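You operate a simulated robot arm through the tools that you are given. There is no shell and no other tool. Be economical: measure what you need, move in short steps, check, and stop when the job is done.

The job below is to be done with a simulated robot arm. You get a single attempt, and the scene is never put back.

## Task
Put things in order on the top of the gauging bench. At the end: the yellow beaded profile gauge is on the white long board; the green cove profile gauge stands where the blue stepped profile gauge stood; the blue stepped profile gauge stands where the yellow beaded profile gauge stood; the sprocket from the top of the gauging bench stands on top of the clips carton; whatever was shut is shut again. Leave all else as you found it, and nothing knocked over.

Only the result counts: the job must be done as asked and must still hold three seconds after the hand-in. Knocking over, shifting, dropping, spilling or breaking anything else fails it.

## Robot
A 7-joint arm with a two-finger parallel gripper, fixed in place. Base frame: the origin is at the foot of the arm, x ahead of it, y to its left, z up; the work surface is at about z = 880. Readings come in mm, degrees, newtons and seconds.
With the tool pointing down near the work surface it reaches from about 240 to 680 mm from the base axis. Its first joint turns from -66.0 to 66.0 degrees. Payload 2.4 kg.
The TCP is the grasp point between the finger pads, 30 mm short of the fingertips. In the tool frame z runs along the fingers and y along their closing line. The gripper opens to 94 mm. The fingers are 28 mm wide and 10 mm thick; the gripper's body (50 by 96 mm) begins 55 mm behind the TCP.
Orientation is told as [roll, pitch, yaw] about the base's x, y, z axes, in that order, counted from this pose: with the fingers straight down and closing along the base's y, the tool's x points along the base's -x, its y along +y and its z along -z.

## Interface
- The arm moves only by the tool play_rows. Its arguments are lists of equal length, an entry for each row: "linear": the shift along the tool's x, y, z in units of 50 mm (1.0 is 50 mm), a list of three; "angular": the turn, a rotation vector about the tool's x, y, z in units of 4 degrees (1.0 is 4 degrees), a list of three; "hand": the gripper command, from -1 (fully open) to 1 (shut), values between in proportion. In form: {"linear": [[dx, dy, dz], ...], "angular": [[ax, ay, az], ...], "hand": [hand, ...]}. A call has 1 to 12 rows; each row shifts and turns the commanded pose from where the row before left it, along the tool's axes as they then stand. A call with a number of a shift or a turn outside -1 to 1 is refused whole. Rows are played at 5 a second. More than 50 mm and 8.6 degrees between two rows, or a gripper value outside its range, and nothing of the call is played. Where a pose cannot be reached the arm comes as near as it can. A force on the tool above 40 N (or 10 N above the force at the start of the call, whichever is more), or a blocked arm, ends the call early, and 0.2 s more pass. The fingers move at their own pace (about 153 mm/s each) and stop on an object; they squeeze with about 20 N. The grip force told is the motor's: it shows also when the fingers shut on nothing. Time passes only in rows, and 0.2 s behind the last, so rows that do not move let the fingers close. The reply holds the time, the measured pose of the TCP, the force on the tool along the base axes, the opening and the grip force, in the units named above and with some noise.
- Cameras (640 x 400 px; columns grow to the right, rows downward): "scene" is fixed at [43.9, 479.9, 1443.8]; the picture's right is [-0.67, -0.74, 0.00], its down [-0.43, 0.39, -0.81] and it looks along [0.60, -0.54, -0.58] (base axes); focal length 314 px, centre (320, 200). "wrist" rides on the gripper at [76, 14, -102] in the tool frame; the picture's right is [-0.18, 0.98, 0.00], its down [-0.75, -0.14, -0.64] and it looks along [-0.63, -0.12, 0.77] (tool axes); focal length 243 px, centre (320, 200). There is no depth. A picture from a camera that has moved, and an enlarged one, comes with that camera's place and axes in the base frame and with its lens.
- get_image(camera): a new picture of that camera. No time passes.
- zoom(camera, box): a new picture of the part [left, top, right, bottom] of that camera's present view, enlarged. No time passes.
- close_job(): hands the job in; it is judged then, once.

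Go step by step. Nothing tells you positions but the pictures and the camera data: compare them with the known pose of the tool, close in by small moves and look again before you grip or let go. The budget is 120 turns and 68 pictures, counting those below and the enlarged ones. Unless the task says otherwise, let go and move clear before handing in, and close with one line.

The tools are called after "Emit:" by a JSON object that holds its "op" and its "data". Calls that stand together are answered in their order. play_rows: Moves the arm, as the interface text tells. Its arguments: {"type":"object","properties":{"linear":{"type":"array"},"angular":{"type":"array"},"hand":{"type":"array"}},"required":["linear","angular","hand"]} The other tools are called the same way: get_image (camera) takes a picture; zoom (camera, box) takes an enlarged picture of a part of a camera's view; close_job () hands the job in.

At the start:

```text
time: 0.0
eef_pos: [413.4, 82.1, 1232.1]
tool_rot: [0.1, 0.0, 0.1]
wrist_force: [-0.3, 0.0, -0.6]
opening: 94.2
grip_force: 0.1
```

scene: 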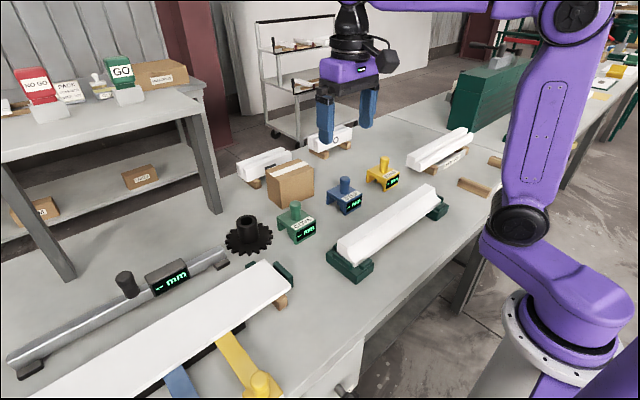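
wrist: 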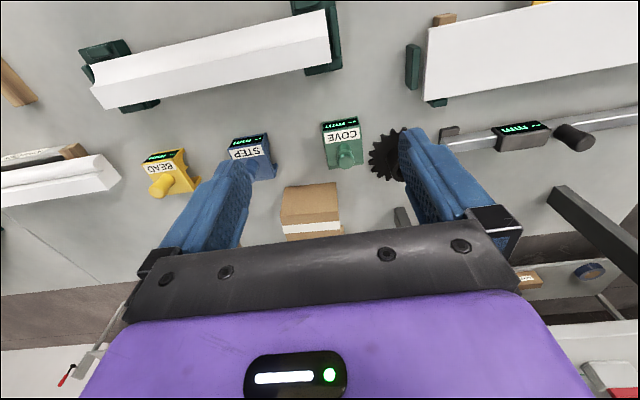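

I see three gauges (green COVE, blue STEP, yellow BEAD), a sprocket, a carton, and several white boards. I'll zoom in to identify the details.

Emit:
{"op": "zoom", "data": {"camera": "scene", "box": [220, 110, 500, 285]}}

Emit:
{"op": "zoom", "data": {"camera": "scene", "box": [0, 225, 300, 400]}}

Emit:
{"op": "zoom", "data": {"camera": "wrist", "box": [60, 90, 420, 250]}}

```text
2.29 times, centred on (360, 198) of scene
camera zoom: at [43.9, 479.9, 1443.8], right [-0.67, -0.74, 0.0], down [-0.43, 0.39, -0.81], along [0.6, -0.54, -0.58], focal length 717 px, centre (229, 206)
```

zoom: 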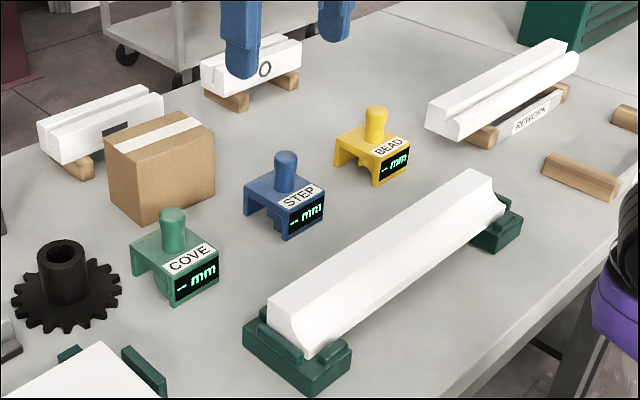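

```text
2.13 times, centred on (150, 312) of scene
camera zoom: at [43.9, 479.9, 1443.8], right [-0.67, -0.74, 0.0], down [-0.43, 0.39, -0.81], along [0.6, -0.54, -0.58], focal length 670 px, centre (683, -40)
```

zoom: 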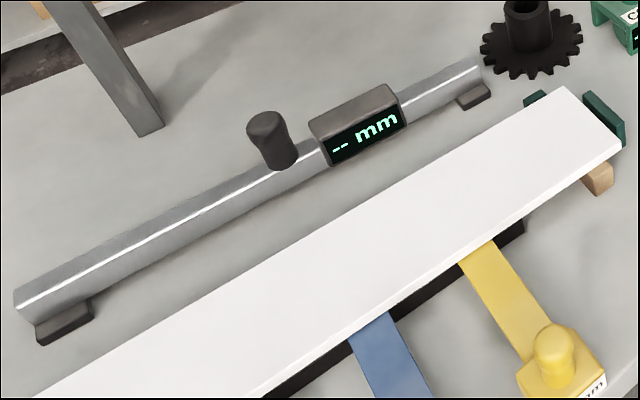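

```text
1.78 times, centred on (240, 170) of wrist
camera zoom: at [339.0, 95.2, 1334.8], right [0.18, 0.98, 0.0], down [0.75, -0.14, 0.64], along [0.63, -0.12, -0.77], focal length 431 px, centre (462, 253)
```

zoom: 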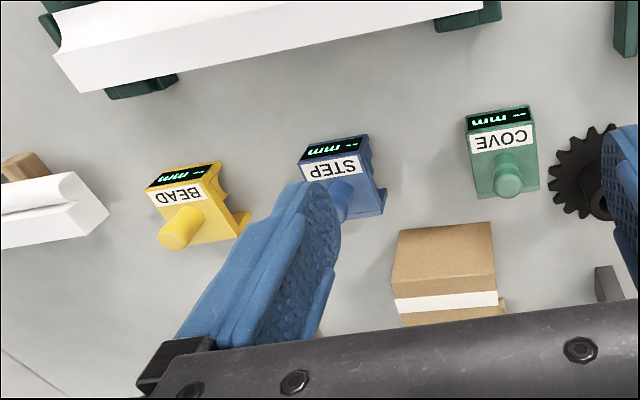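

The green, blue and yellow gauges are at about (550, 105), (550, -77) and (553, -255). The sprocket is near (607, 221), the carton near (690, 0), and a flat long board spans x 393–497 from y≈242 outward. I'll move left to inspect the board.

Emit:
{"op": "play_rows", "data": {"linear": [[0.4, 0.9, 0.1], [0.4, 0.9, 0.2], [0.4, 0.9, 0.2], [0.4, 0.9, 0.1]], "angular": [[0, 0, 0], [0, 0, 0], [0, 0, 0], [0, 0, 0]], "hand": [-1, -1, -1, -1]}}

Emit:
{"op": "get_image", "data": {"camera": "wrist"}}

Emit:
{"op": "get_image", "data": {"camera": "scene"}}

```text
refused: row 2 steps farther than a row can; nothing moved
```

```text
62 pictures are left
camera wrist: at [339.0, 95.2, 1334.8], right [0.18, 0.98, 0.0], down [0.75, -0.14, 0.64], along [0.63, -0.12, -0.77], focal length 243 px, centre (320, 200)
```

wrist: 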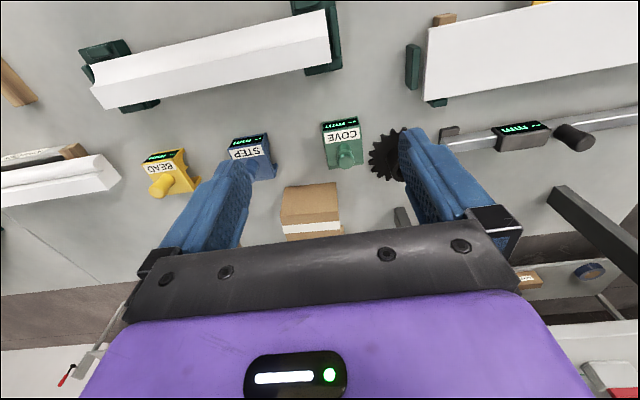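

```text
61 pictures are left
```

scene: 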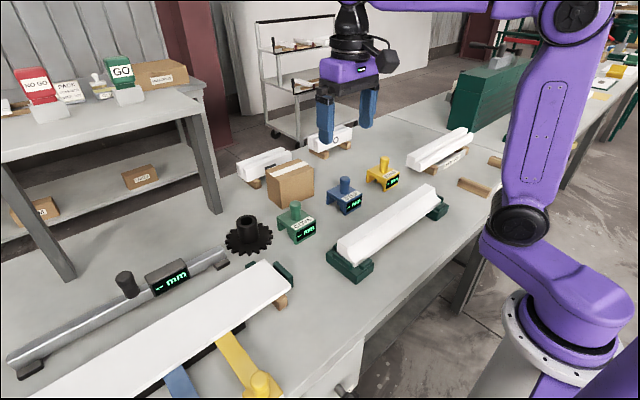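

That step was too long; I'll replay it with shorter rows.

Emit:
{"op": "play_rows", "data": {"linear": [[0.2, 0.9, 0.1], [0.3, 0.9, 0.1], [0.3, 0.9, 0.1], [0.3, 0.9, 0.1], [0.3, 0.5, 0.2]], "angular": [[0, 0, 0], [0, 0, 0], [0, 0, 0], [0, 0, 0], [0, 0, 0]], "hand": [-1, -1, -1, -1, -1]}}

Emit:
{"op": "get_image", "data": {"camera": "wrist"}}

```text
time: 1.2
eef_pos: [342.1, 286.8, 1204.2]
tool_rot: [0.0, -0.1, 0.0]
wrist_force: [0.2, 0.4, 0.1]
opening: 94.2
grip_force: 0.1
```

```text
60 pictures are left
camera wrist: at [268.2, 300.4, 1307.1], right [0.18, 0.98, 0.0], down [0.75, -0.14, 0.64], along [0.63, -0.12, -0.77], focal length 243 px, centre (320, 200)
```

wrist: 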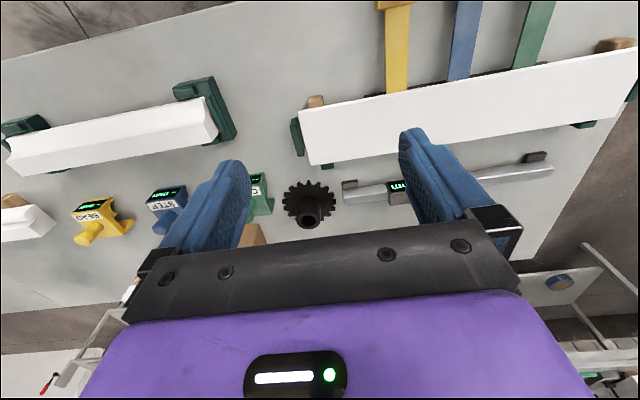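

The flat long board ends near y≈238 and spans x 397–496. I'll check the other cartons' labels and the carton on the bench.

Emit:
{"op": "zoom", "data": {"camera": "scene", "box": [0, 50, 220, 220]}}

Emit:
{"op": "zoom", "data": {"camera": "scene", "box": [210, 130, 330, 260]}}

Emit:
{"op": "zoom", "data": {"camera": "scene", "box": [420, 40, 640, 220]}}

```text
2.35 times, centred on (110, 135) of scene
camera zoom: at [43.9, 479.9, 1443.8], right [-0.67, -0.74, 0.0], down [-0.43, 0.39, -0.81], along [0.6, -0.54, -0.58], focal length 738 px, centre (814, 353)
```

zoom: 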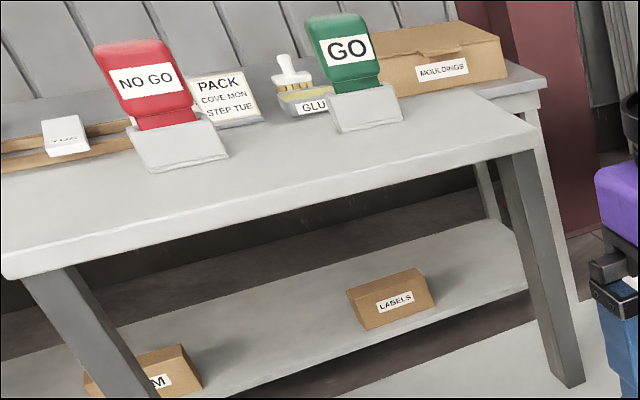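

```text
3.08 times, centred on (270, 195) of scene
camera zoom: at [43.9, 479.9, 1443.8], right [-0.67, -0.74, 0.0], down [-0.43, 0.39, -0.81], along [0.6, -0.54, -0.58], focal length 966 px, centre (474, 215)
```

zoom: 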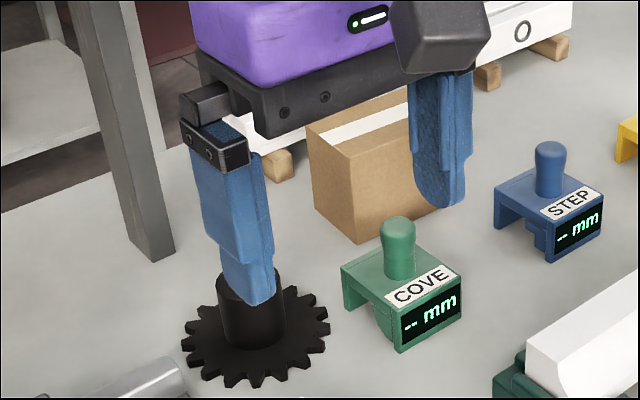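

```text
2.22 times, centred on (530, 130) of scene
camera zoom: at [43.9, 479.9, 1443.8], right [-0.67, -0.74, 0.0], down [-0.43, 0.39, -0.81], along [0.6, -0.54, -0.58], focal length 697 px, centre (-147, 356)
```

zoom: 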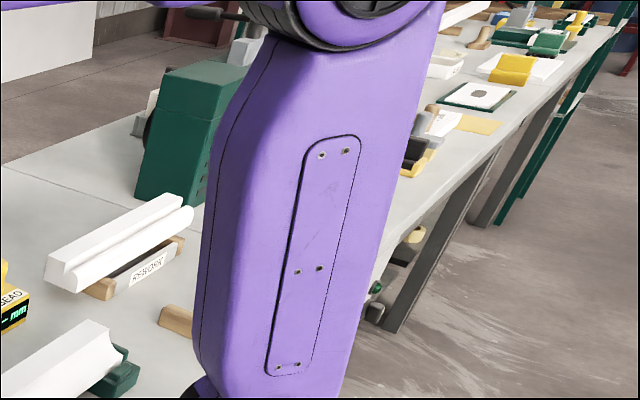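

The carton on the bench is the only plain one here; the others are labelled Mouldings, Labels and so on. Next I'll go above the yellow gauge and look closely.

Emit:
{"op": "play_rows", "data": {"linear": [[-0.338, -0.903, 0.2], [-0.338, -0.903, 0.2], [-0.338, -0.903, 0.2], [-0.338, -0.903, 0.2], [-0.338, -0.903, 0.2], [-0.338, -0.903, 0.2], [-0.338, -0.903, 0.2], [-0.338, -0.903, 0.2], [-0.338, -0.903, 0.2], [-0.338, -0.903, 0.2], [-0.338, -0.903, 0.2], [-0.338, -0.903, 0.2]], "angular": [[0, 0, 0], [0, 0, 0], [0, 0, 0], [0, 0, 0], [0, 0, 0], [0, 0, 0], [0, 0, 0], [0, 0, 0], [0, 0, 0], [0, 0, 0], [0, 0, 0], [0, 0, 0]], "hand": [-1, -1, -1, -1, -1, -1, -1, -1, -1, -1, -1, -1]}}

Emit:
{"op": "get_image", "data": {"camera": "wrist"}}

Emit:
{"op": "zoom", "data": {"camera": "scene", "box": [220, 110, 500, 285]}}

```text
time: 3.8
eef_pos: [547.2, -253.0, 1080.5]
tool_rot: [0.0, 0.0, 0.0]
wrist_force: [-0.4, 1.0, 0.5]
opening: 94.0
grip_force: 0.0
```

```text
56 pictures are left
camera wrist: at [472.9, -240.1, 1183.1], right [0.18, 0.98, 0.0], down [0.75, -0.14, 0.64], along [0.63, -0.12, -0.77], focal length 243 px, centre (320, 200)
```

wrist: 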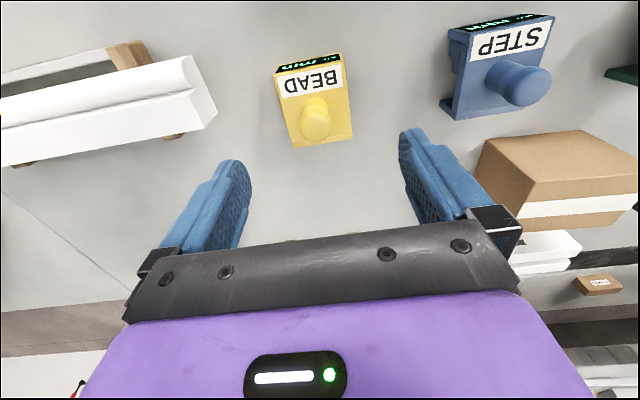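

```text
2.29 times, centred on (360, 198) of scene
camera zoom: at [43.9, 479.9, 1443.8], right [-0.67, -0.74, 0.0], down [-0.43, 0.39, -0.81], along [0.6, -0.54, -0.58], focal length 717 px, centre (229, 206)
```

zoom: 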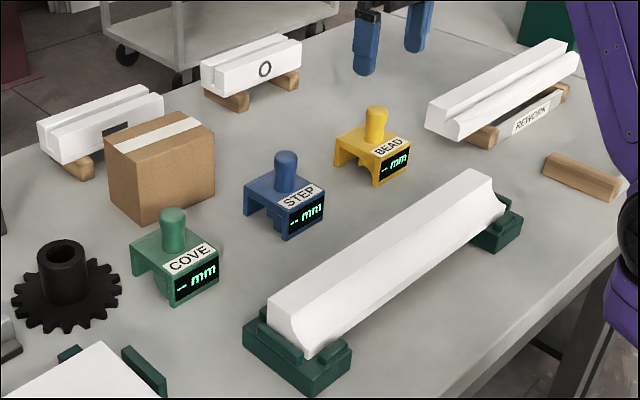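

The wrist view puts the yellow knob top at about (551, -258, 985). I'll centre over it and descend partway for a check.

Emit:
{"op": "play_rows", "data": {"linear": [[-0.08, -0.11, 0.4], [0, 0, 0.7], [0, 0, 0.3]], "angular": [[0, 0, 0], [0, 0, 0], [0, 0, 0]], "hand": [-1, -1, -1]}}

Emit:
{"op": "get_image", "data": {"camera": "wrist"}}

Emit:
{"op": "zoom", "data": {"camera": "scene", "box": [330, 110, 440, 200]}}

```text
time: 4.6
eef_pos: [550.8, -259.2, 1010.0]
tool_rot: [0.0, 0.0, 0.0]
wrist_force: [0.5, -1.0, 1.5]
opening: 94.1
grip_force: 0.2
```

```text
54 pictures are left
camera wrist: at [475.3, -245.8, 1112.5], right [0.18, 0.98, 0.0], down [0.75, -0.14, 0.64], along [0.63, -0.12, -0.77], focal length 243 px, centre (320, 200)
```

wrist: 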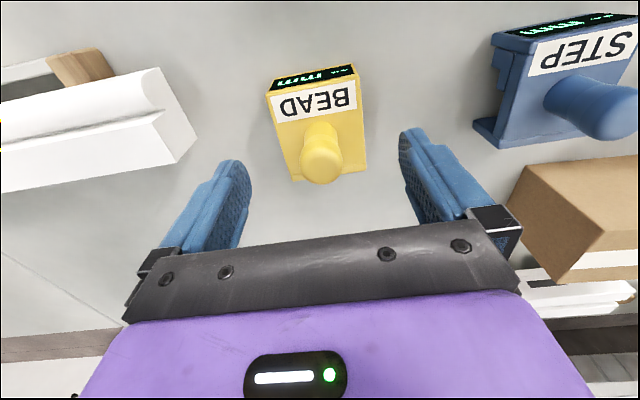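

```text
4.44 times, centred on (385, 155) of scene
camera zoom: at [43.9, 479.9, 1443.8], right [-0.67, -0.74, 0.0], down [-0.43, 0.39, -0.81], along [0.6, -0.54, -0.58], focal length 1395 px, centre (31, 400)
```

zoom: 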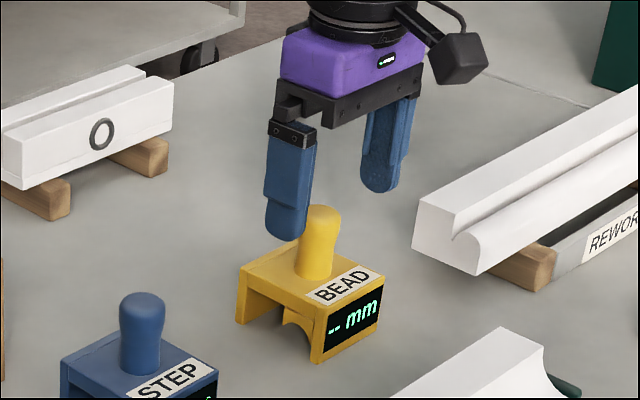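

The knob is centred between the fingers. I'll descend to about z 968 and close.

Emit:
{"op": "play_rows", "data": {"linear": [[-0.03, -0.01, 0.4], [0, 0, 0.42], [0, 0, 0], [0, 0, 0], [0, 0, 0]], "angular": [[0, 0, 0], [0, 0, 0], [0, 0, 0], [0, 0, 0], [0, 0, 0]], "hand": [-1, -1, -1, 1, 1]}}

Emit:
{"op": "get_image", "data": {"camera": "wrist"}}

Emit:
{"op": "zoom", "data": {"camera": "scene", "box": [330, 110, 440, 200]}}

```text
time: 5.8
eef_pos: [553.4, -259.3, 970.5]
tool_rot: [-0.1, -0.1, 0.0]
wrist_force: [0.5, -0.5, -1.0]
opening: 29.7
grip_force: 19.8
```

```text
52 pictures are left
camera wrist: at [478.3, -247.0, 1073.0], right [0.18, 0.98, 0.0], down [0.75, -0.14, 0.64], along [0.63, -0.12, -0.77], focal length 243 px, centre (320, 200)
```

wrist: 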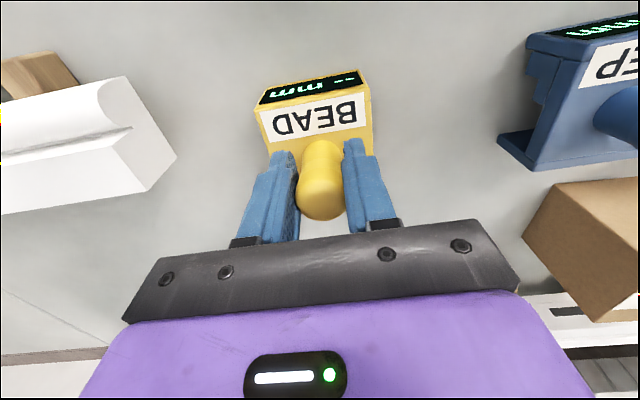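

```text
4.44 times, centred on (385, 155) of scene
camera zoom: at [43.9, 479.9, 1443.8], right [-0.67, -0.74, 0.0], down [-0.43, 0.39, -0.81], along [0.6, -0.54, -0.58], focal length 1395 px, centre (31, 400)
```

zoom: 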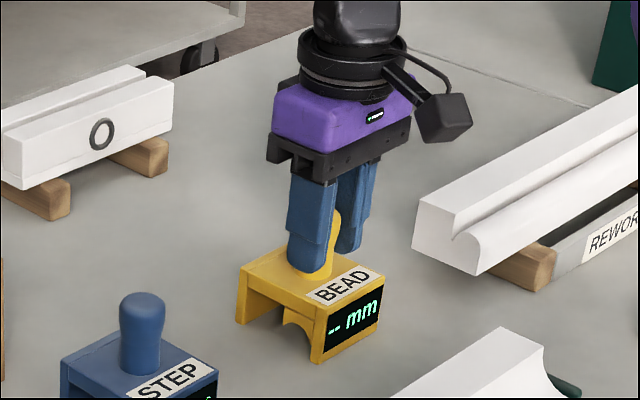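

The yellow gauge is gripped (grip pose 553.4, -259.3, 970.5). I'll lift it, then carry it to above the long board.

Emit:
{"op": "play_rows", "data": {"linear": [[0, 0, -0.5], [0, 0, -0.9], [0, 0, -0.9], [0, 0, -0.8]], "angular": [[0, 0, 0], [0, 0, 0], [0, 0, 0], [0, 0, 0]], "hand": [1, 1, 1, 1]}}

Emit:
{"op": "play_rows", "data": {"linear": [[0.177, 0.932, 0], [0.177, 0.932, 0], [0.177, 0.932, 0], [0.177, 0.932, 0], [0.177, 0.932, 0], [0.177, 0.932, 0], [0.177, 0.932, 0], [0.177, 0.932, 0], [0.177, 0.932, 0], [0.177, 0.932, 0], [0.177, 0.932, 0], [0.177, 0.932, 0]], "angular": [[0, 0, 0], [0, 0, 0], [0, 0, 0], [0, 0, 0], [0, 0, 0], [0, 0, 0], [0, 0, 0], [0, 0, 0], [0, 0, 0], [0, 0, 0], [0, 0, 0], [0, 0, 0]], "hand": [1, 1, 1, 1, 1, 1, 1, 1, 1, 1, 1, 1]}}

Emit:
{"op": "get_image", "data": {"camera": "wrist"}}

Emit:
{"op": "get_image", "data": {"camera": "scene"}}

```text
time: 6.8
eef_pos: [551.3, -261.4, 1127.7]
tool_rot: [0.0, 0.0, 0.1]
wrist_force: [0.9, 0.2, -2.1]
opening: 29.6
grip_force: 19.7
```

```text
time: 9.4
eef_pos: [448.5, 301.6, 1126.4]
tool_rot: [-0.1, -0.1, -0.1]
wrist_force: [0.0, -0.6, -2.6]
opening: 30.0
grip_force: 20.2
```

```text
50 pictures are left
camera wrist: at [374.1, 313.5, 1229.3], right [0.19, 0.98, 0.0], down [0.75, -0.14, 0.64], along [0.63, -0.12, -0.77], focal length 243 px, centre (320, 200)
```

wrist: 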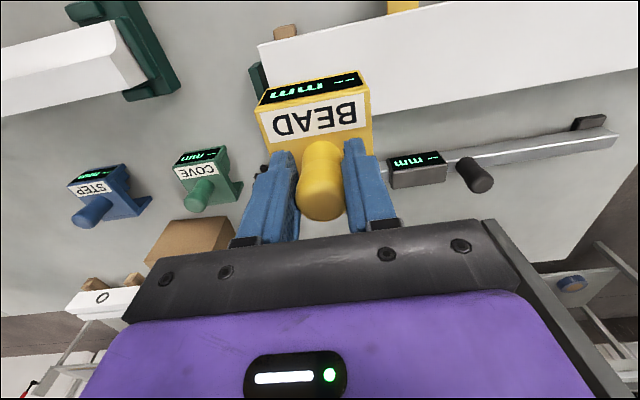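

```text
49 pictures are left
```

scene: 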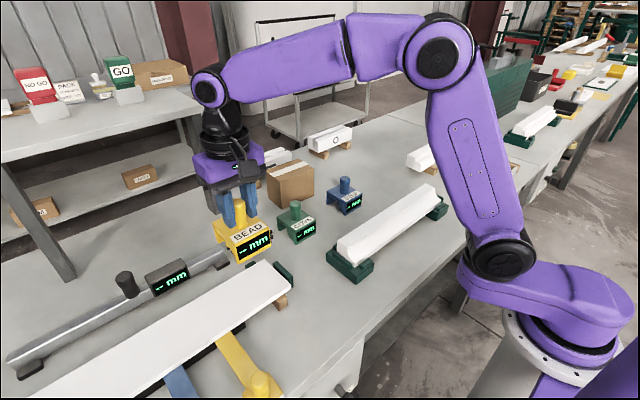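

The board spans x≈398–495 and the gauge is over it at (448, 302). I'll lower it near the board and check.

Emit:
{"op": "play_rows", "data": {"linear": [[0, 0.1, 0.6], [0, 0, 0.6], [0, 0, 0.5]], "angular": [[0, 0, 0], [0, 0, 0], [0, 0, 0]], "hand": [1, 1, 1]}}

Emit:
{"op": "zoom", "data": {"camera": "scene", "box": [160, 190, 320, 300]}}

Emit:
{"op": "get_image", "data": {"camera": "wrist"}}

```text
time: 10.2
eef_pos: [447.2, 305.5, 1040.9]
tool_rot: [-0.1, 0.1, -0.1]
wrist_force: [0.1, 0.3, -1.8]
opening: 29.9
grip_force: 20.6
```

```text
3.64 times, centred on (240, 245) of scene
camera zoom: at [43.9, 479.9, 1443.8], right [-0.67, -0.74, 0.0], down [-0.43, 0.39, -0.81], along [0.6, -0.54, -0.58], focal length 1141 px, centre (611, 36)
```

zoom: 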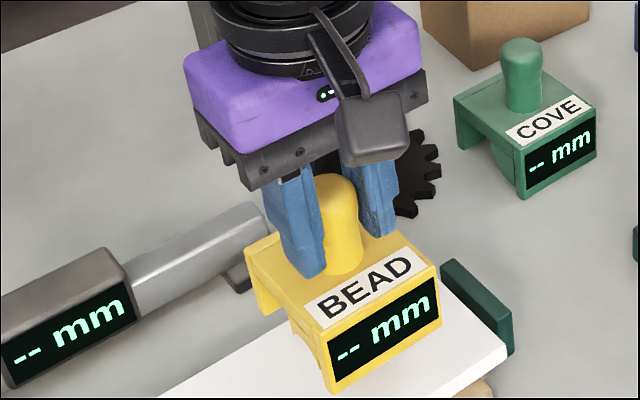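

```text
47 pictures are left
camera wrist: at [372.5, 318.1, 1142.2], right [0.18, 0.98, 0.0], down [0.75, -0.14, 0.64], along [0.63, -0.12, -0.77], focal length 243 px, centre (320, 200)
```

wrist: 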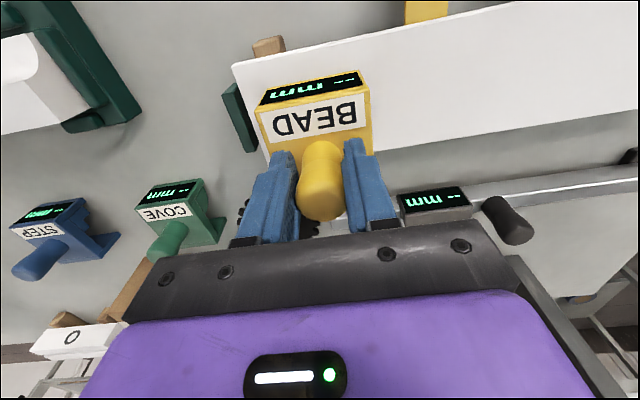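

The gauge is still hovering over the board. I'll go down in small steps and look at the margins.

Emit:
{"op": "play_rows", "data": {"linear": [[0, 0, 0.2], [0, 0, 0.1]], "angular": [[0, 0, 0], [0, 0, 0]], "hand": [1, 1]}}

Emit:
{"op": "zoom", "data": {"camera": "scene", "box": [180, 220, 310, 310]}}

```text
time: 10.8
eef_pos: [445.9, 305.4, 1025.4]
tool_rot: [0.0, 0.0, 0.1]
wrist_force: [0.7, 0.0, -2.6]
opening: 29.9
grip_force: 19.6
```

```text
4.44 times, centred on (245, 265) of scene
camera zoom: at [43.9, 479.9, 1443.8], right [-0.67, -0.74, 0.0], down [-0.43, 0.39, -0.81], along [0.6, -0.54, -0.58], focal length 1395 px, centre (653, -89)
```

zoom: 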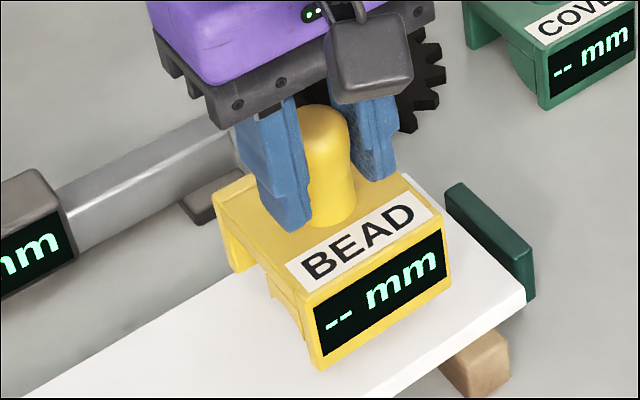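

The rear leg is closer to the board's far edge, so I'll shift 8 mm toward the base and continue down.

Emit:
{"op": "play_rows", "data": {"linear": [[0.16, 0, 0], [0, 0, 0.1], [0, 0, 0.06]], "angular": [[0, 0, 0], [0, 0, 0], [0, 0, 0]], "hand": [1, 1, 1]}}

Emit:
{"op": "zoom", "data": {"camera": "scene", "box": [180, 220, 310, 310]}}

```text
time: 11.6
eef_pos: [438.8, 304.9, 1017.5]
tool_rot: [0.1, 0.0, -0.1]
wrist_force: [-0.1, -0.5, -2.3]
opening: 29.6
grip_force: 19.9
```

```text
4.44 times, centred on (245, 265) of scene
camera zoom: at [43.9, 479.9, 1443.8], right [-0.67, -0.74, 0.0], down [-0.43, 0.39, -0.81], along [0.6, -0.54, -0.58], focal length 1395 px, centre (653, -89)
```

zoom: 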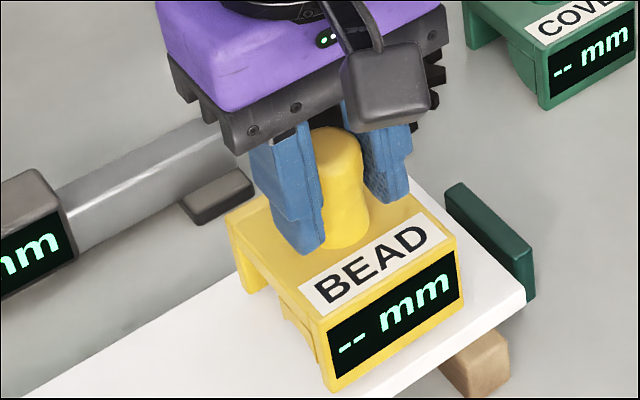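

Margins look good on both sides and there is no contact yet. I'll descend in fine steps.

Emit:
{"op": "play_rows", "data": {"linear": [[0, 0, 0.04], [0, 0, 0.04], [0, 0, 0]], "angular": [[0, 0, 0], [0, 0, 0], [0, 0, 0]], "hand": [1, 1, 1]}}

Emit:
{"op": "play_rows", "data": {"linear": [[0, 0, 0.04], [0, 0, 0.03], [0, 0, 0]], "angular": [[0, 0, 0], [0, 0, 0], [0, 0, 0]], "hand": [1, 1, 1]}}

```text
time: 12.4
eef_pos: [438.0, 302.4, 1013.9]
tool_rot: [-0.1, -0.1, 0.0]
wrist_force: [-0.1, 0.6, -1.6]
opening: 30.2
grip_force: 19.5
```

```text
time: 13.2
eef_pos: [440.4, 303.2, 1011.9]
tool_rot: [0.1, -0.2, 0.0]
wrist_force: [-1.2, 0.1, 13.2]
opening: 29.1
grip_force: 19.7
```

Contact was felt at z≈1012. I'll release and lift clear.

Emit:
{"op": "play_rows", "data": {"linear": [[0, 0, -0.02], [0, 0, 0], [0, 0, 0], [0, 0, -0.6], [0, 0, -0.9], [0, 0, -0.6]], "angular": [[0, 0, 0], [0, 0, 0], [0, 0, 0], [0, 0, 0], [0, 0, 0], [0, 0, 0]], "hand": [1, 0.1, 0.1, 0.1, 0.1, -1]}}

Emit:
{"op": "zoom", "data": {"camera": "scene", "box": [160, 190, 320, 300]}}

Emit:
{"op": "get_image", "data": {"camera": "wrist"}}

```text
time: 14.6
eef_pos: [437.5, 302.9, 1118.4]
tool_rot: [0.0, 0.0, 0.0]
wrist_force: [1.1, 0.1, 0.4]
opening: 93.9
grip_force: 0.0
```

```text
3.64 times, centred on (240, 245) of scene
camera zoom: at [43.9, 479.9, 1443.8], right [-0.67, -0.74, 0.0], down [-0.43, 0.39, -0.81], along [0.6, -0.54, -0.58], focal length 1141 px, centre (611, 36)
```

zoom: 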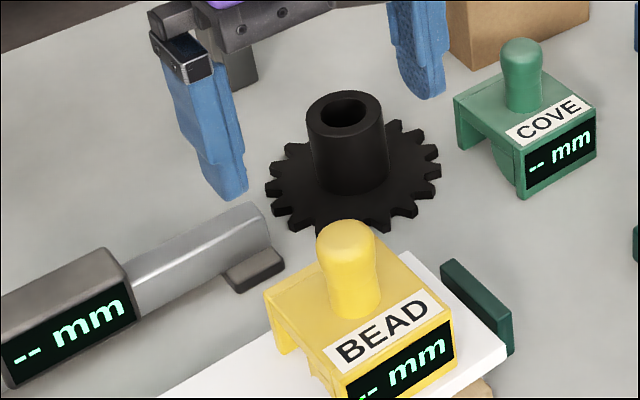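

```text
43 pictures are left
camera wrist: at [364.0, 317.0, 1221.6], right [0.18, 0.98, 0.0], down [0.75, -0.14, 0.64], along [0.63, -0.12, -0.77], focal length 243 px, centre (320, 200)
```

wrist: 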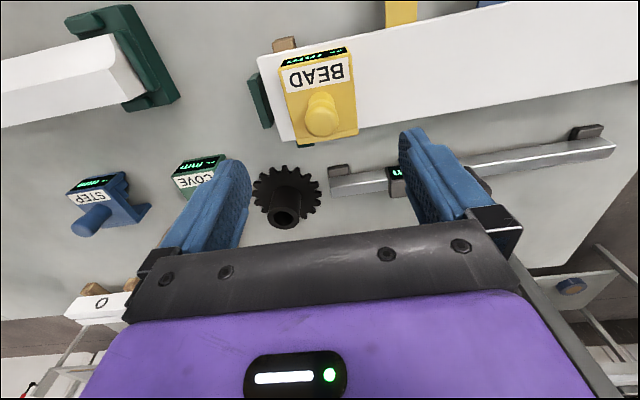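

Yellow stands properly on the long board. Now I'll move above the blue gauge.

Emit:
{"op": "play_rows", "data": {"linear": [[-0.25, -0.847, 0], [-0.25, -0.847, 0], [-0.25, -0.847, 0], [-0.25, -0.847, 0], [-0.25, -0.847, 0.1], [-0.25, -0.847, 0.15], [-0.25, -0.847, 0.15], [-0.25, -0.847, 0.15], [-0.25, -0.847, 0.2]], "angular": [[0, 0, 0], [0, 0, 0], [0, 0, 0], [0, 0, 0], [0, 0, 0], [0, 0, 0], [0, 0, 0], [0, 0, 0], [0, 0, 0]], "hand": [-1, -1, -1, -1, -1, -1, -1, -1, -1]}}

Emit:
{"op": "get_image", "data": {"camera": "wrist"}}

```text
time: 16.6
eef_pos: [553.4, -77.6, 1078.2]
tool_rot: [-0.2, 0.0, 0.1]
wrist_force: [-0.2, -1.4, -0.2]
opening: 94.1
grip_force: 0.1
```

```text
42 pictures are left
camera wrist: at [477.9, -63.7, 1180.5], right [0.18, 0.98, 0.0], down [0.75, -0.14, 0.64], along [0.63, -0.12, -0.77], focal length 243 px, centre (320, 200)
```

wrist: 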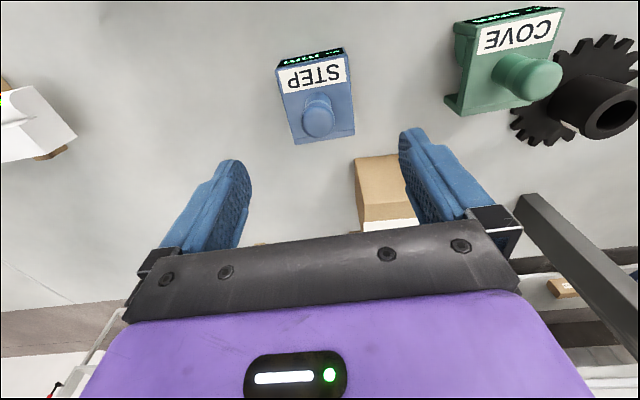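

The blue knob is near (555, -81). I'll centre on it and step down.

Emit:
{"op": "play_rows", "data": {"linear": [[-0.03, -0.07, 0.4], [0, 0, 0.6], [0, 0, 0.36]], "angular": [[0, 0, 0], [0, 0, 0], [0, 0, 0]], "hand": [-1, -1, -1]}}

Emit:
{"op": "get_image", "data": {"camera": "wrist"}}

```text
time: 17.4
eef_pos: [552.6, -81.9, 1009.2]
tool_rot: [0.0, 0.1, 0.0]
wrist_force: [-0.4, -1.1, 0.1]
opening: 93.9
grip_force: 0.1
```

```text
41 pictures are left
camera wrist: at [478.1, -67.4, 1113.1], right [0.18, 0.98, 0.0], down [0.75, -0.14, 0.64], along [0.63, -0.12, -0.77], focal length 243 px, centre (320, 200)
```

wrist: 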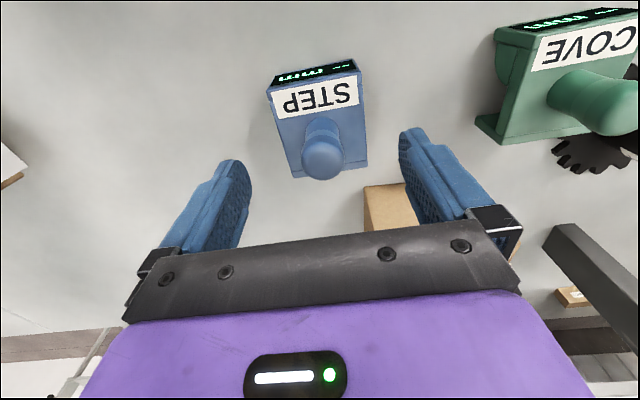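

This view almost matches the yellow one at the same height. I'll descend and grip.

Emit:
{"op": "play_rows", "data": {"linear": [[-0.02, 0.02, 0.4], [0, 0, 0.38], [0, 0, 0], [0, 0, 0], [0, 0, 0]], "angular": [[0, 0, 0], [0, 0, 0], [0, 0, 0], [0, 0, 0], [0, 0, 0]], "hand": [-1, -1, -1, 1, 1]}}

Emit:
{"op": "get_image", "data": {"camera": "wrist"}}

```text
time: 18.6
eef_pos: [553.8, -79.1, 970.2]
tool_rot: [0.0, 0.0, -0.1]
wrist_force: [0.1, 0.4, -0.3]
opening: 28.9
grip_force: 19.9
```

```text
40 pictures are left
camera wrist: at [479.5, -66.7, 1073.6], right [0.18, 0.98, 0.0], down [0.75, -0.14, 0.64], along [0.63, -0.12, -0.77], focal length 243 px, centre (320, 200)
```

wrist: 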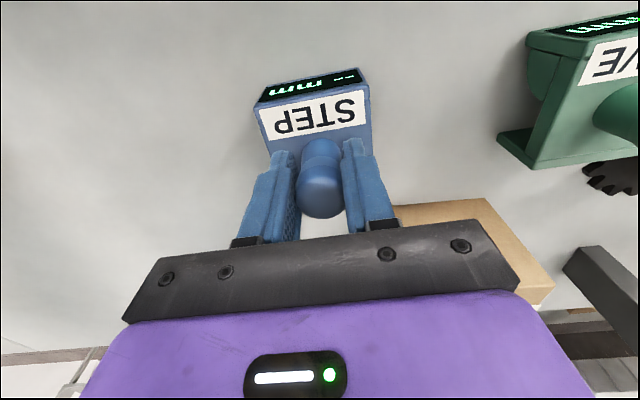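

Blue is gripped (553.8, -79.5, 970.2). I'll carry it to the spot where yellow stood (553.4, -259.3).

Emit:
{"op": "play_rows", "data": {"linear": [[0, 0, -0.6], [0, 0, -0.6], [0, -0.9, 0], [0, -0.9, 0], [0, -0.9, 0], [0, -0.9, 0], [0, 0, 0]], "angular": [[0, 0, 0], [0, 0, 0], [0, 0, 0], [0, 0, 0], [0, 0, 0], [0, 0, 0], [0, 0, 0]], "hand": [1, 1, 1, 1, 1, 1, 1]}}

Emit:
{"op": "play_rows", "data": {"linear": [[0, 0, 0.5], [0, 0, 0.5], [0, 0, 0]], "angular": [[0, 0, 0], [0, 0, 0], [0, 0, 0]], "hand": [1, 1, 1]}}

```text
time: 20.2
eef_pos: [552.7, -260.7, 1032.4]
tool_rot: [0.0, 0.0, 0.0]
wrist_force: [0.4, 0.3, -1.6]
opening: 29.0
grip_force: 20.5
```

```text
time: 21.0
eef_pos: [553.4, -258.8, 980.8]
tool_rot: [0.0, 0.0, 0.0]
wrist_force: [-0.8, -0.9, -2.3]
opening: 28.7
grip_force: 19.7
```

Now it's 10 mm above the bench in the right place. I'll lower it finely until contact.

Emit:
{"op": "play_rows", "data": {"linear": [[0, 0, 0.1], [0, 0, 0.06], [0, 0, 0]], "angular": [[0, 0, 0], [0, 0, 0], [0, 0, 0]], "hand": [1, 1, 1]}}

Emit:
{"op": "get_image", "data": {"camera": "wrist"}}

```text
time: 21.8
eef_pos: [553.1, -258.5, 974.1]
tool_rot: [0.0, 0.0, -0.1]
wrist_force: [-1.1, -0.6, -1.3]
opening: 29.2
grip_force: 20.2
```

```text
39 pictures are left
camera wrist: at [478.4, -246.6, 1076.4], right [0.18, 0.98, 0.0], down [0.75, -0.14, 0.64], along [0.63, -0.12, -0.77], focal length 243 px, centre (320, 200)
```

wrist: 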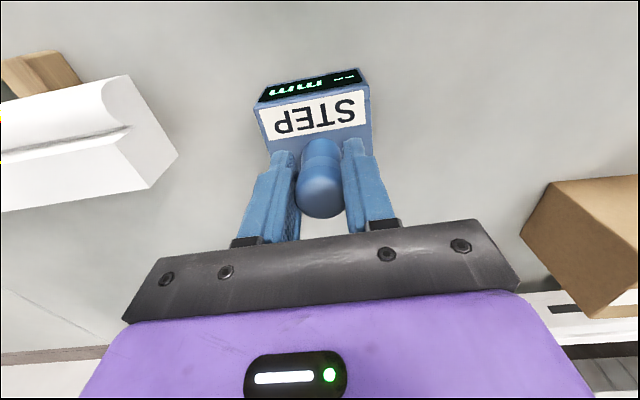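

Emit:
{"op": "play_rows", "data": {"linear": [[0, 0, 0.04], [0, 0, 0.03], [0, 0, 0]], "angular": [[0, 0, 0], [0, 0, 0], [0, 0, 0]], "hand": [1, 1, 1]}}

```text
time: 22.6
eef_pos: [553.4, -260.6, 972.5]
tool_rot: [-0.1, -0.1, 0.0]
wrist_force: [-2.8, 1.1, 6.2]
opening: 29.0
grip_force: 19.6
```

Contact is felt at the bench. I'll release, rise, and head to green.

Emit:
{"op": "play_rows", "data": {"linear": [[0, 0, 0], [0, 0, 0], [0, 0, -0.6], [0, 0, -0.9], [0, 0, -0.6]], "angular": [[0, 0, 0], [0, 0, 0], [0, 0, 0], [0, 0, 0], [0, 0, 0]], "hand": [0.1, 0.1, 0.1, -0.5, -1]}}

Emit:
{"op": "play_rows", "data": {"linear": [[0, 0.9, 0], [0, 0.9, 0], [0, 0.9, 0], [0, 0.9, 0], [0, 0.9, 0], [0, 0.9, 0], [0, 0.9, 0], [0, 0.9, 0]], "angular": [[0, 0, 0], [0, 0, 0], [0, 0, 0], [0, 0, 0], [0, 0, 0], [0, 0, 0], [0, 0, 0], [0, 0, 0]], "hand": [-1, -1, -1, -1, -1, -1, -1, -1]}}

Emit:
{"op": "get_image", "data": {"camera": "wrist"}}

Emit:
{"op": "zoom", "data": {"camera": "scene", "box": [220, 110, 500, 285]}}

```text
time: 23.8
eef_pos: [552.6, -260.1, 1075.2]
tool_rot: [0.0, 0.2, 0.0]
wrist_force: [0.1, 0.4, 0.2]
opening: 93.9
grip_force: 0.0
```

```text
time: 25.6
eef_pos: [555.6, 102.9, 1078.2]
tool_rot: [-0.1, -0.1, -0.1]
wrist_force: [-0.6, -0.7, -0.3]
opening: 94.3
grip_force: 0.1
```

```text
38 pictures are left
camera wrist: at [481.6, 115.8, 1181.2], right [0.19, 0.98, 0.0], down [0.75, -0.14, 0.64], along [0.63, -0.12, -0.77], focal length 243 px, centre (320, 200)
```

wrist: 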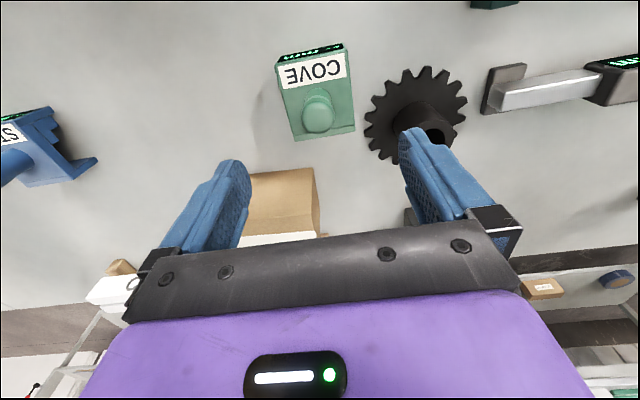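

```text
2.29 times, centred on (360, 198) of scene
camera zoom: at [43.9, 479.9, 1443.8], right [-0.67, -0.74, 0.0], down [-0.43, 0.39, -0.81], along [0.6, -0.54, -0.58], focal length 717 px, centre (229, 206)
```

zoom: 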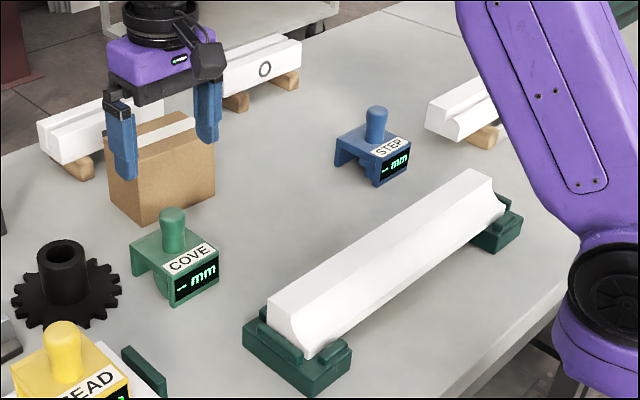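

Blue now stands exactly where yellow was. Green's knob is near (554, 100); I'll step down on it.

Emit:
{"op": "play_rows", "data": {"linear": [[0.02, -0.05, 0.4], [0, 0, 0.6], [0, 0, 0.36]], "angular": [[0, 0, 0], [0, 0, 0], [0, 0, 0]], "hand": [-1, -1, -1]}}

Emit:
{"op": "get_image", "data": {"camera": "wrist"}}

```text
time: 26.4
eef_pos: [553.6, 96.8, 1008.4]
tool_rot: [0.0, -0.1, 0.0]
wrist_force: [-0.6, 0.3, 0.1]
opening: 94.1
grip_force: 0.2
```

```text
36 pictures are left
camera wrist: at [479.1, 111.0, 1111.1], right [0.18, 0.98, 0.0], down [0.75, -0.14, 0.64], along [0.63, -0.12, -0.77], focal length 243 px, centre (320, 200)
```

wrist: 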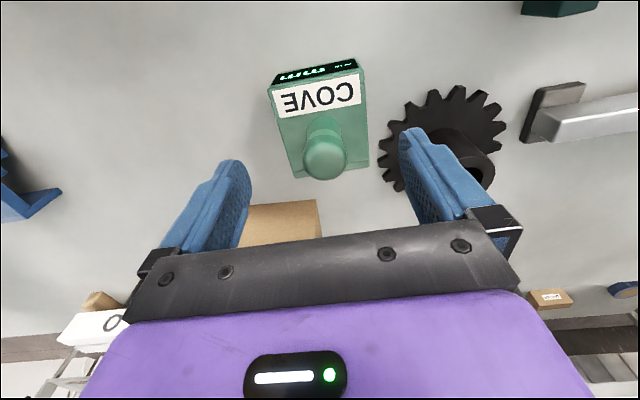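

Emit:
{"op": "play_rows", "data": {"linear": [[-0.01, 0.05, 0.4], [0, 0, 0.37], [0, 0, 0], [0, 0, 0], [0, 0, 0]], "angular": [[0, 0, 0], [0, 0, 0], [0, 0, 0], [0, 0, 0], [0, 0, 0]], "hand": [-1, -1, -1, 1, 1]}}

Emit:
{"op": "get_image", "data": {"camera": "wrist"}}

```text
time: 27.6
eef_pos: [552.1, 100.0, 966.8]
tool_rot: [0.1, 0.1, 0.0]
wrist_force: [0.4, -0.9, 0.2]
opening: 29.7
grip_force: 20.1
```

```text
35 pictures are left
camera wrist: at [478.1, 113.5, 1070.8], right [0.18, 0.98, 0.0], down [0.75, -0.14, 0.64], along [0.63, -0.12, -0.77], focal length 243 px, centre (320, 200)
```

wrist: 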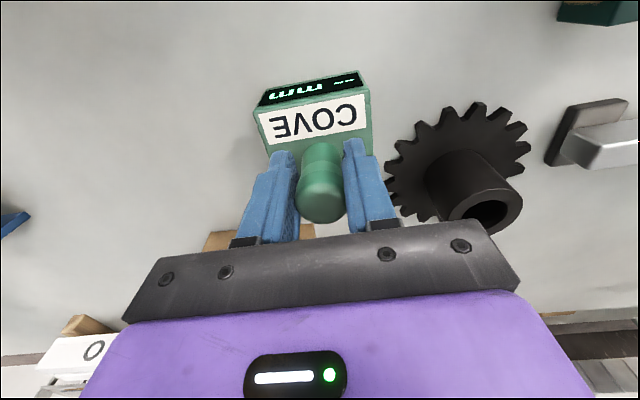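

Green is gripped. I'll carry it to blue's old spot (553.8, -79.7).

Emit:
{"op": "play_rows", "data": {"linear": [[0, 0, -0.6], [0, 0, -0.66], [0, -0.9, 0], [0, -0.9, 0], [0, -0.9, 0], [0, -0.9, 0], [0, 0, 0]], "angular": [[0, 0, 0], [0, 0, 0], [0, 0, 0], [0, 0, 0], [0, 0, 0], [0, 0, 0], [0, 0, 0]], "hand": [1, 1, 1, 1, 1, 1, 1]}}

Emit:
{"op": "play_rows", "data": {"linear": [[0, 0, 0.5], [0, 0, 0.5], [0, 0, 0]], "angular": [[0, 0, 0], [0, 0, 0], [0, 0, 0]], "hand": [1, 1, 1]}}

Emit:
{"op": "zoom", "data": {"camera": "scene", "box": [220, 110, 500, 285]}}

```text
time: 29.2
eef_pos: [553.3, -81.4, 1034.0]
tool_rot: [0.0, 0.0, 0.0]
wrist_force: [-0.4, 0.5, -2.0]
opening: 29.8
grip_force: 20.2
```

```text
time: 30.0
eef_pos: [554.5, -80.6, 981.5]
tool_rot: [0.1, 0.0, 0.0]
wrist_force: [-1.0, 0.0, -1.3]
opening: 29.8
grip_force: 19.8
```

```text
2.29 times, centred on (360, 198) of scene
camera zoom: at [43.9, 479.9, 1443.8], right [-0.67, -0.74, 0.0], down [-0.43, 0.39, -0.81], along [0.6, -0.54, -0.58], focal length 717 px, centre (229, 206)
```

zoom: 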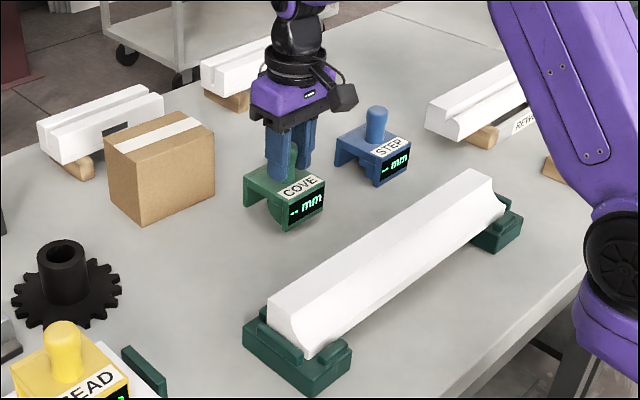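

The position matches blue's old spot. I'll lower it to contact.

Emit:
{"op": "play_rows", "data": {"linear": [[0, 0, 0.1], [0, 0, 0.1], [0, 0, 0]], "angular": [[0, 0, 0], [0, 0, 0], [0, 0, 0]], "hand": [1, 1, 1]}}

Emit:
{"op": "play_rows", "data": {"linear": [[0, 0, 0.03], [0, 0, 0.03], [0, 0, 0]], "angular": [[0, 0, 0], [0, 0, 0], [0, 0, 0]], "hand": [1, 1, 1]}}

```text
time: 30.8
eef_pos: [553.7, -81.7, 971.6]
tool_rot: [0.0, 0.1, 0.0]
wrist_force: [1.0, -0.3, -2.7]
opening: 29.6
grip_force: 19.6
```

```text
time: 31.6
eef_pos: [554.6, -80.3, 968.4]
tool_rot: [0.1, 0.0, 0.0]
wrist_force: [-0.2, 0.2, -1.0]
opening: 29.6
grip_force: 19.7
```

Emit:
{"op": "play_rows", "data": {"linear": [[0, 0, 0.02], [0, 0, 0]], "angular": [[0, 0, 0], [0, 0, 0]], "hand": [1, 1]}}

```text
time: 32.2
eef_pos: [554.7, -81.3, 966.9]
tool_rot: [0.0, -0.1, 0.0]
wrist_force: [1.6, -1.2, 6.3]
opening: 29.8
grip_force: 20.2
```

Contact. I'll release, rise, then head toward the sprocket.

Emit:
{"op": "play_rows", "data": {"linear": [[0, 0, 0], [0, 0, 0], [0, 0, -0.6], [0, 0, -0.9], [0, 0, -0.9], [0, 0, -0.3]], "angular": [[0, 0, 0], [0, 0, 0], [0, 0, 0], [0, 0, 0], [0, 0, 0], [0, 0, 0]], "hand": [0.1, 0.1, 0.1, -0.5, -1, -1]}}

Emit:
{"op": "play_rows", "data": {"linear": [[-0.12, 0.86, 0], [-0.12, 0.86, 0], [-0.12, 0.86, 0], [-0.12, 0.86, 0], [-0.12, 0.86, 0], [-0.12, 0.86, 0], [-0.12, 0.86, 0]], "angular": [[0, 0, 0], [0, 0, 0], [0, 0, 0], [0, 0, 0], [0, 0, 0], [0, 0, 0], [0, 0, 0]], "hand": [-1, -1, -1, -1, -1, -1, -1]}}

Emit:
{"op": "get_image", "data": {"camera": "wrist"}}

Emit:
{"op": "get_image", "data": {"camera": "scene"}}

```text
time: 33.6
eef_pos: [553.6, -80.1, 1102.6]
tool_rot: [-0.1, 0.1, 0.0]
wrist_force: [-0.2, -0.6, 0.5]
opening: 93.8
grip_force: 0.0
```

```text
time: 35.2
eef_pos: [593.2, 222.3, 1103.7]
tool_rot: [0.0, 0.1, 0.1]
wrist_force: [0.1, 0.4, 0.2]
opening: 93.8
grip_force: 0.1
```

```text
33 pictures are left
camera wrist: at [517.7, 235.1, 1206.5], right [0.18, 0.98, 0.0], down [0.75, -0.14, 0.64], along [0.63, -0.12, -0.77], focal length 243 px, centre (320, 200)
```

wrist: 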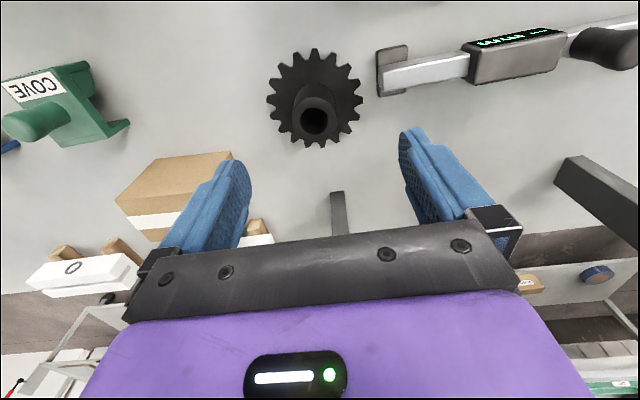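

```text
32 pictures are left
```

scene: 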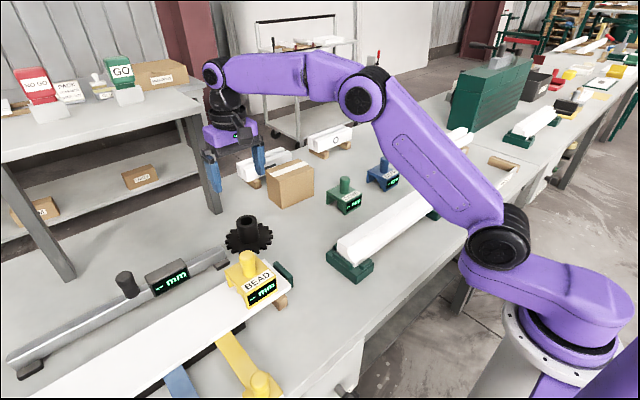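

The hub top is about (623, 209, 940), within reach. I'll go over it and look again.

Emit:
{"op": "play_rows", "data": {"linear": [[-0.3, -0.13, 0.5], [-0.3, -0.13, 0.6], [0, 0, 0.5]], "angular": [[0, 0, 0], [0, 0, 0], [0, 0, 0]], "hand": [-1, -1, -1]}}

Emit:
{"op": "get_image", "data": {"camera": "wrist"}}

Emit:
{"op": "zoom", "data": {"camera": "scene", "box": [190, 150, 330, 260]}}

```text
time: 36.0
eef_pos: [626.0, 209.0, 1022.5]
tool_rot: [0.0, 0.0, 0.0]
wrist_force: [-0.3, -0.8, 0.0]
opening: 93.9
grip_force: 0.1
```

```text
31 pictures are left
camera wrist: at [550.5, 221.9, 1125.7], right [0.18, 0.98, 0.0], down [0.75, -0.14, 0.64], along [0.63, -0.12, -0.77], focal length 243 px, centre (320, 200)
```

wrist: 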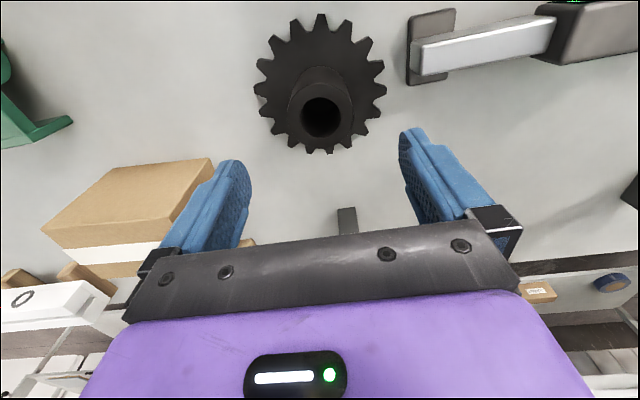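

```text
3.64 times, centred on (260, 205) of scene
camera zoom: at [43.9, 479.9, 1443.8], right [-0.67, -0.74, 0.0], down [-0.43, 0.39, -0.81], along [0.6, -0.54, -0.58], focal length 1141 px, centre (538, 182)
```

zoom: 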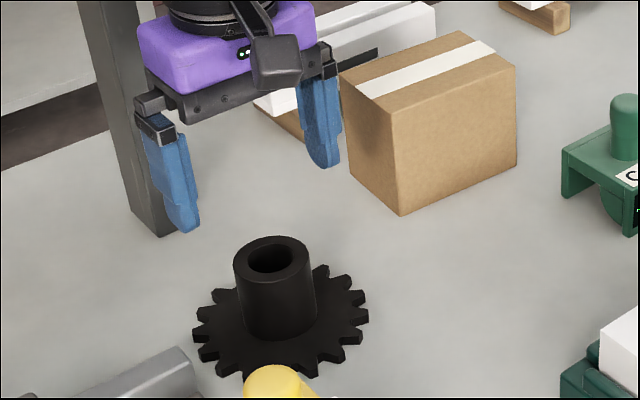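

The hub centre is about (622, 208). I'll descend around the hub and close.

Emit:
{"op": "play_rows", "data": {"linear": [[0.08, 0, 0.5], [0, 0, 0.5], [0, 0, 0.5], [0, 0, 0.3], [0, 0, 0]], "angular": [[0, 0, 0], [0, 0, 0], [0, 0, 0], [0, 0, 0], [0, 0, 0]], "hand": [-1, -1, -1, -1, -1]}}

Emit:
{"op": "get_image", "data": {"camera": "wrist"}}

Emit:
{"op": "zoom", "data": {"camera": "scene", "box": [190, 150, 330, 260]}}

```text
time: 37.2
eef_pos: [622.0, 207.5, 933.0]
tool_rot: [0.0, 0.0, 0.0]
wrist_force: [-0.3, 0.5, 0.1]
opening: 94.0
grip_force: 0.1
```

```text
29 pictures are left
camera wrist: at [546.9, 220.7, 1035.9], right [0.18, 0.98, 0.0], down [0.75, -0.14, 0.64], along [0.63, -0.12, -0.77], focal length 243 px, centre (320, 200)
```

wrist: 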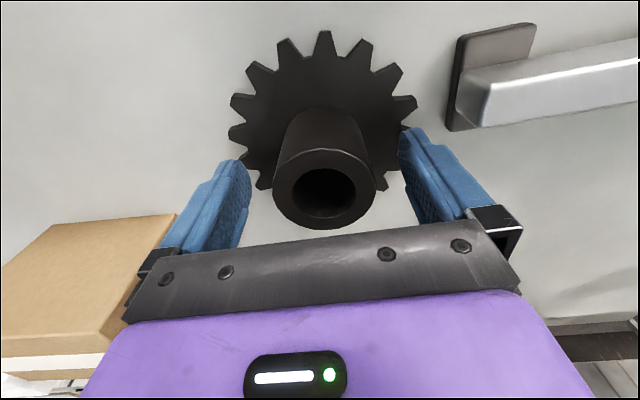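

```text
3.64 times, centred on (260, 205) of scene
camera zoom: at [43.9, 479.9, 1443.8], right [-0.67, -0.74, 0.0], down [-0.43, 0.39, -0.81], along [0.6, -0.54, -0.58], focal length 1141 px, centre (538, 182)
```

zoom: 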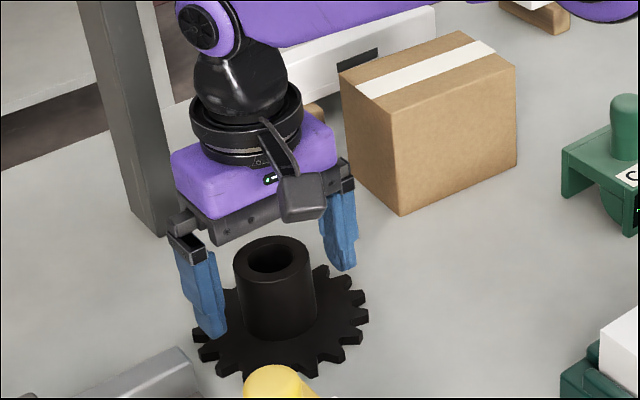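

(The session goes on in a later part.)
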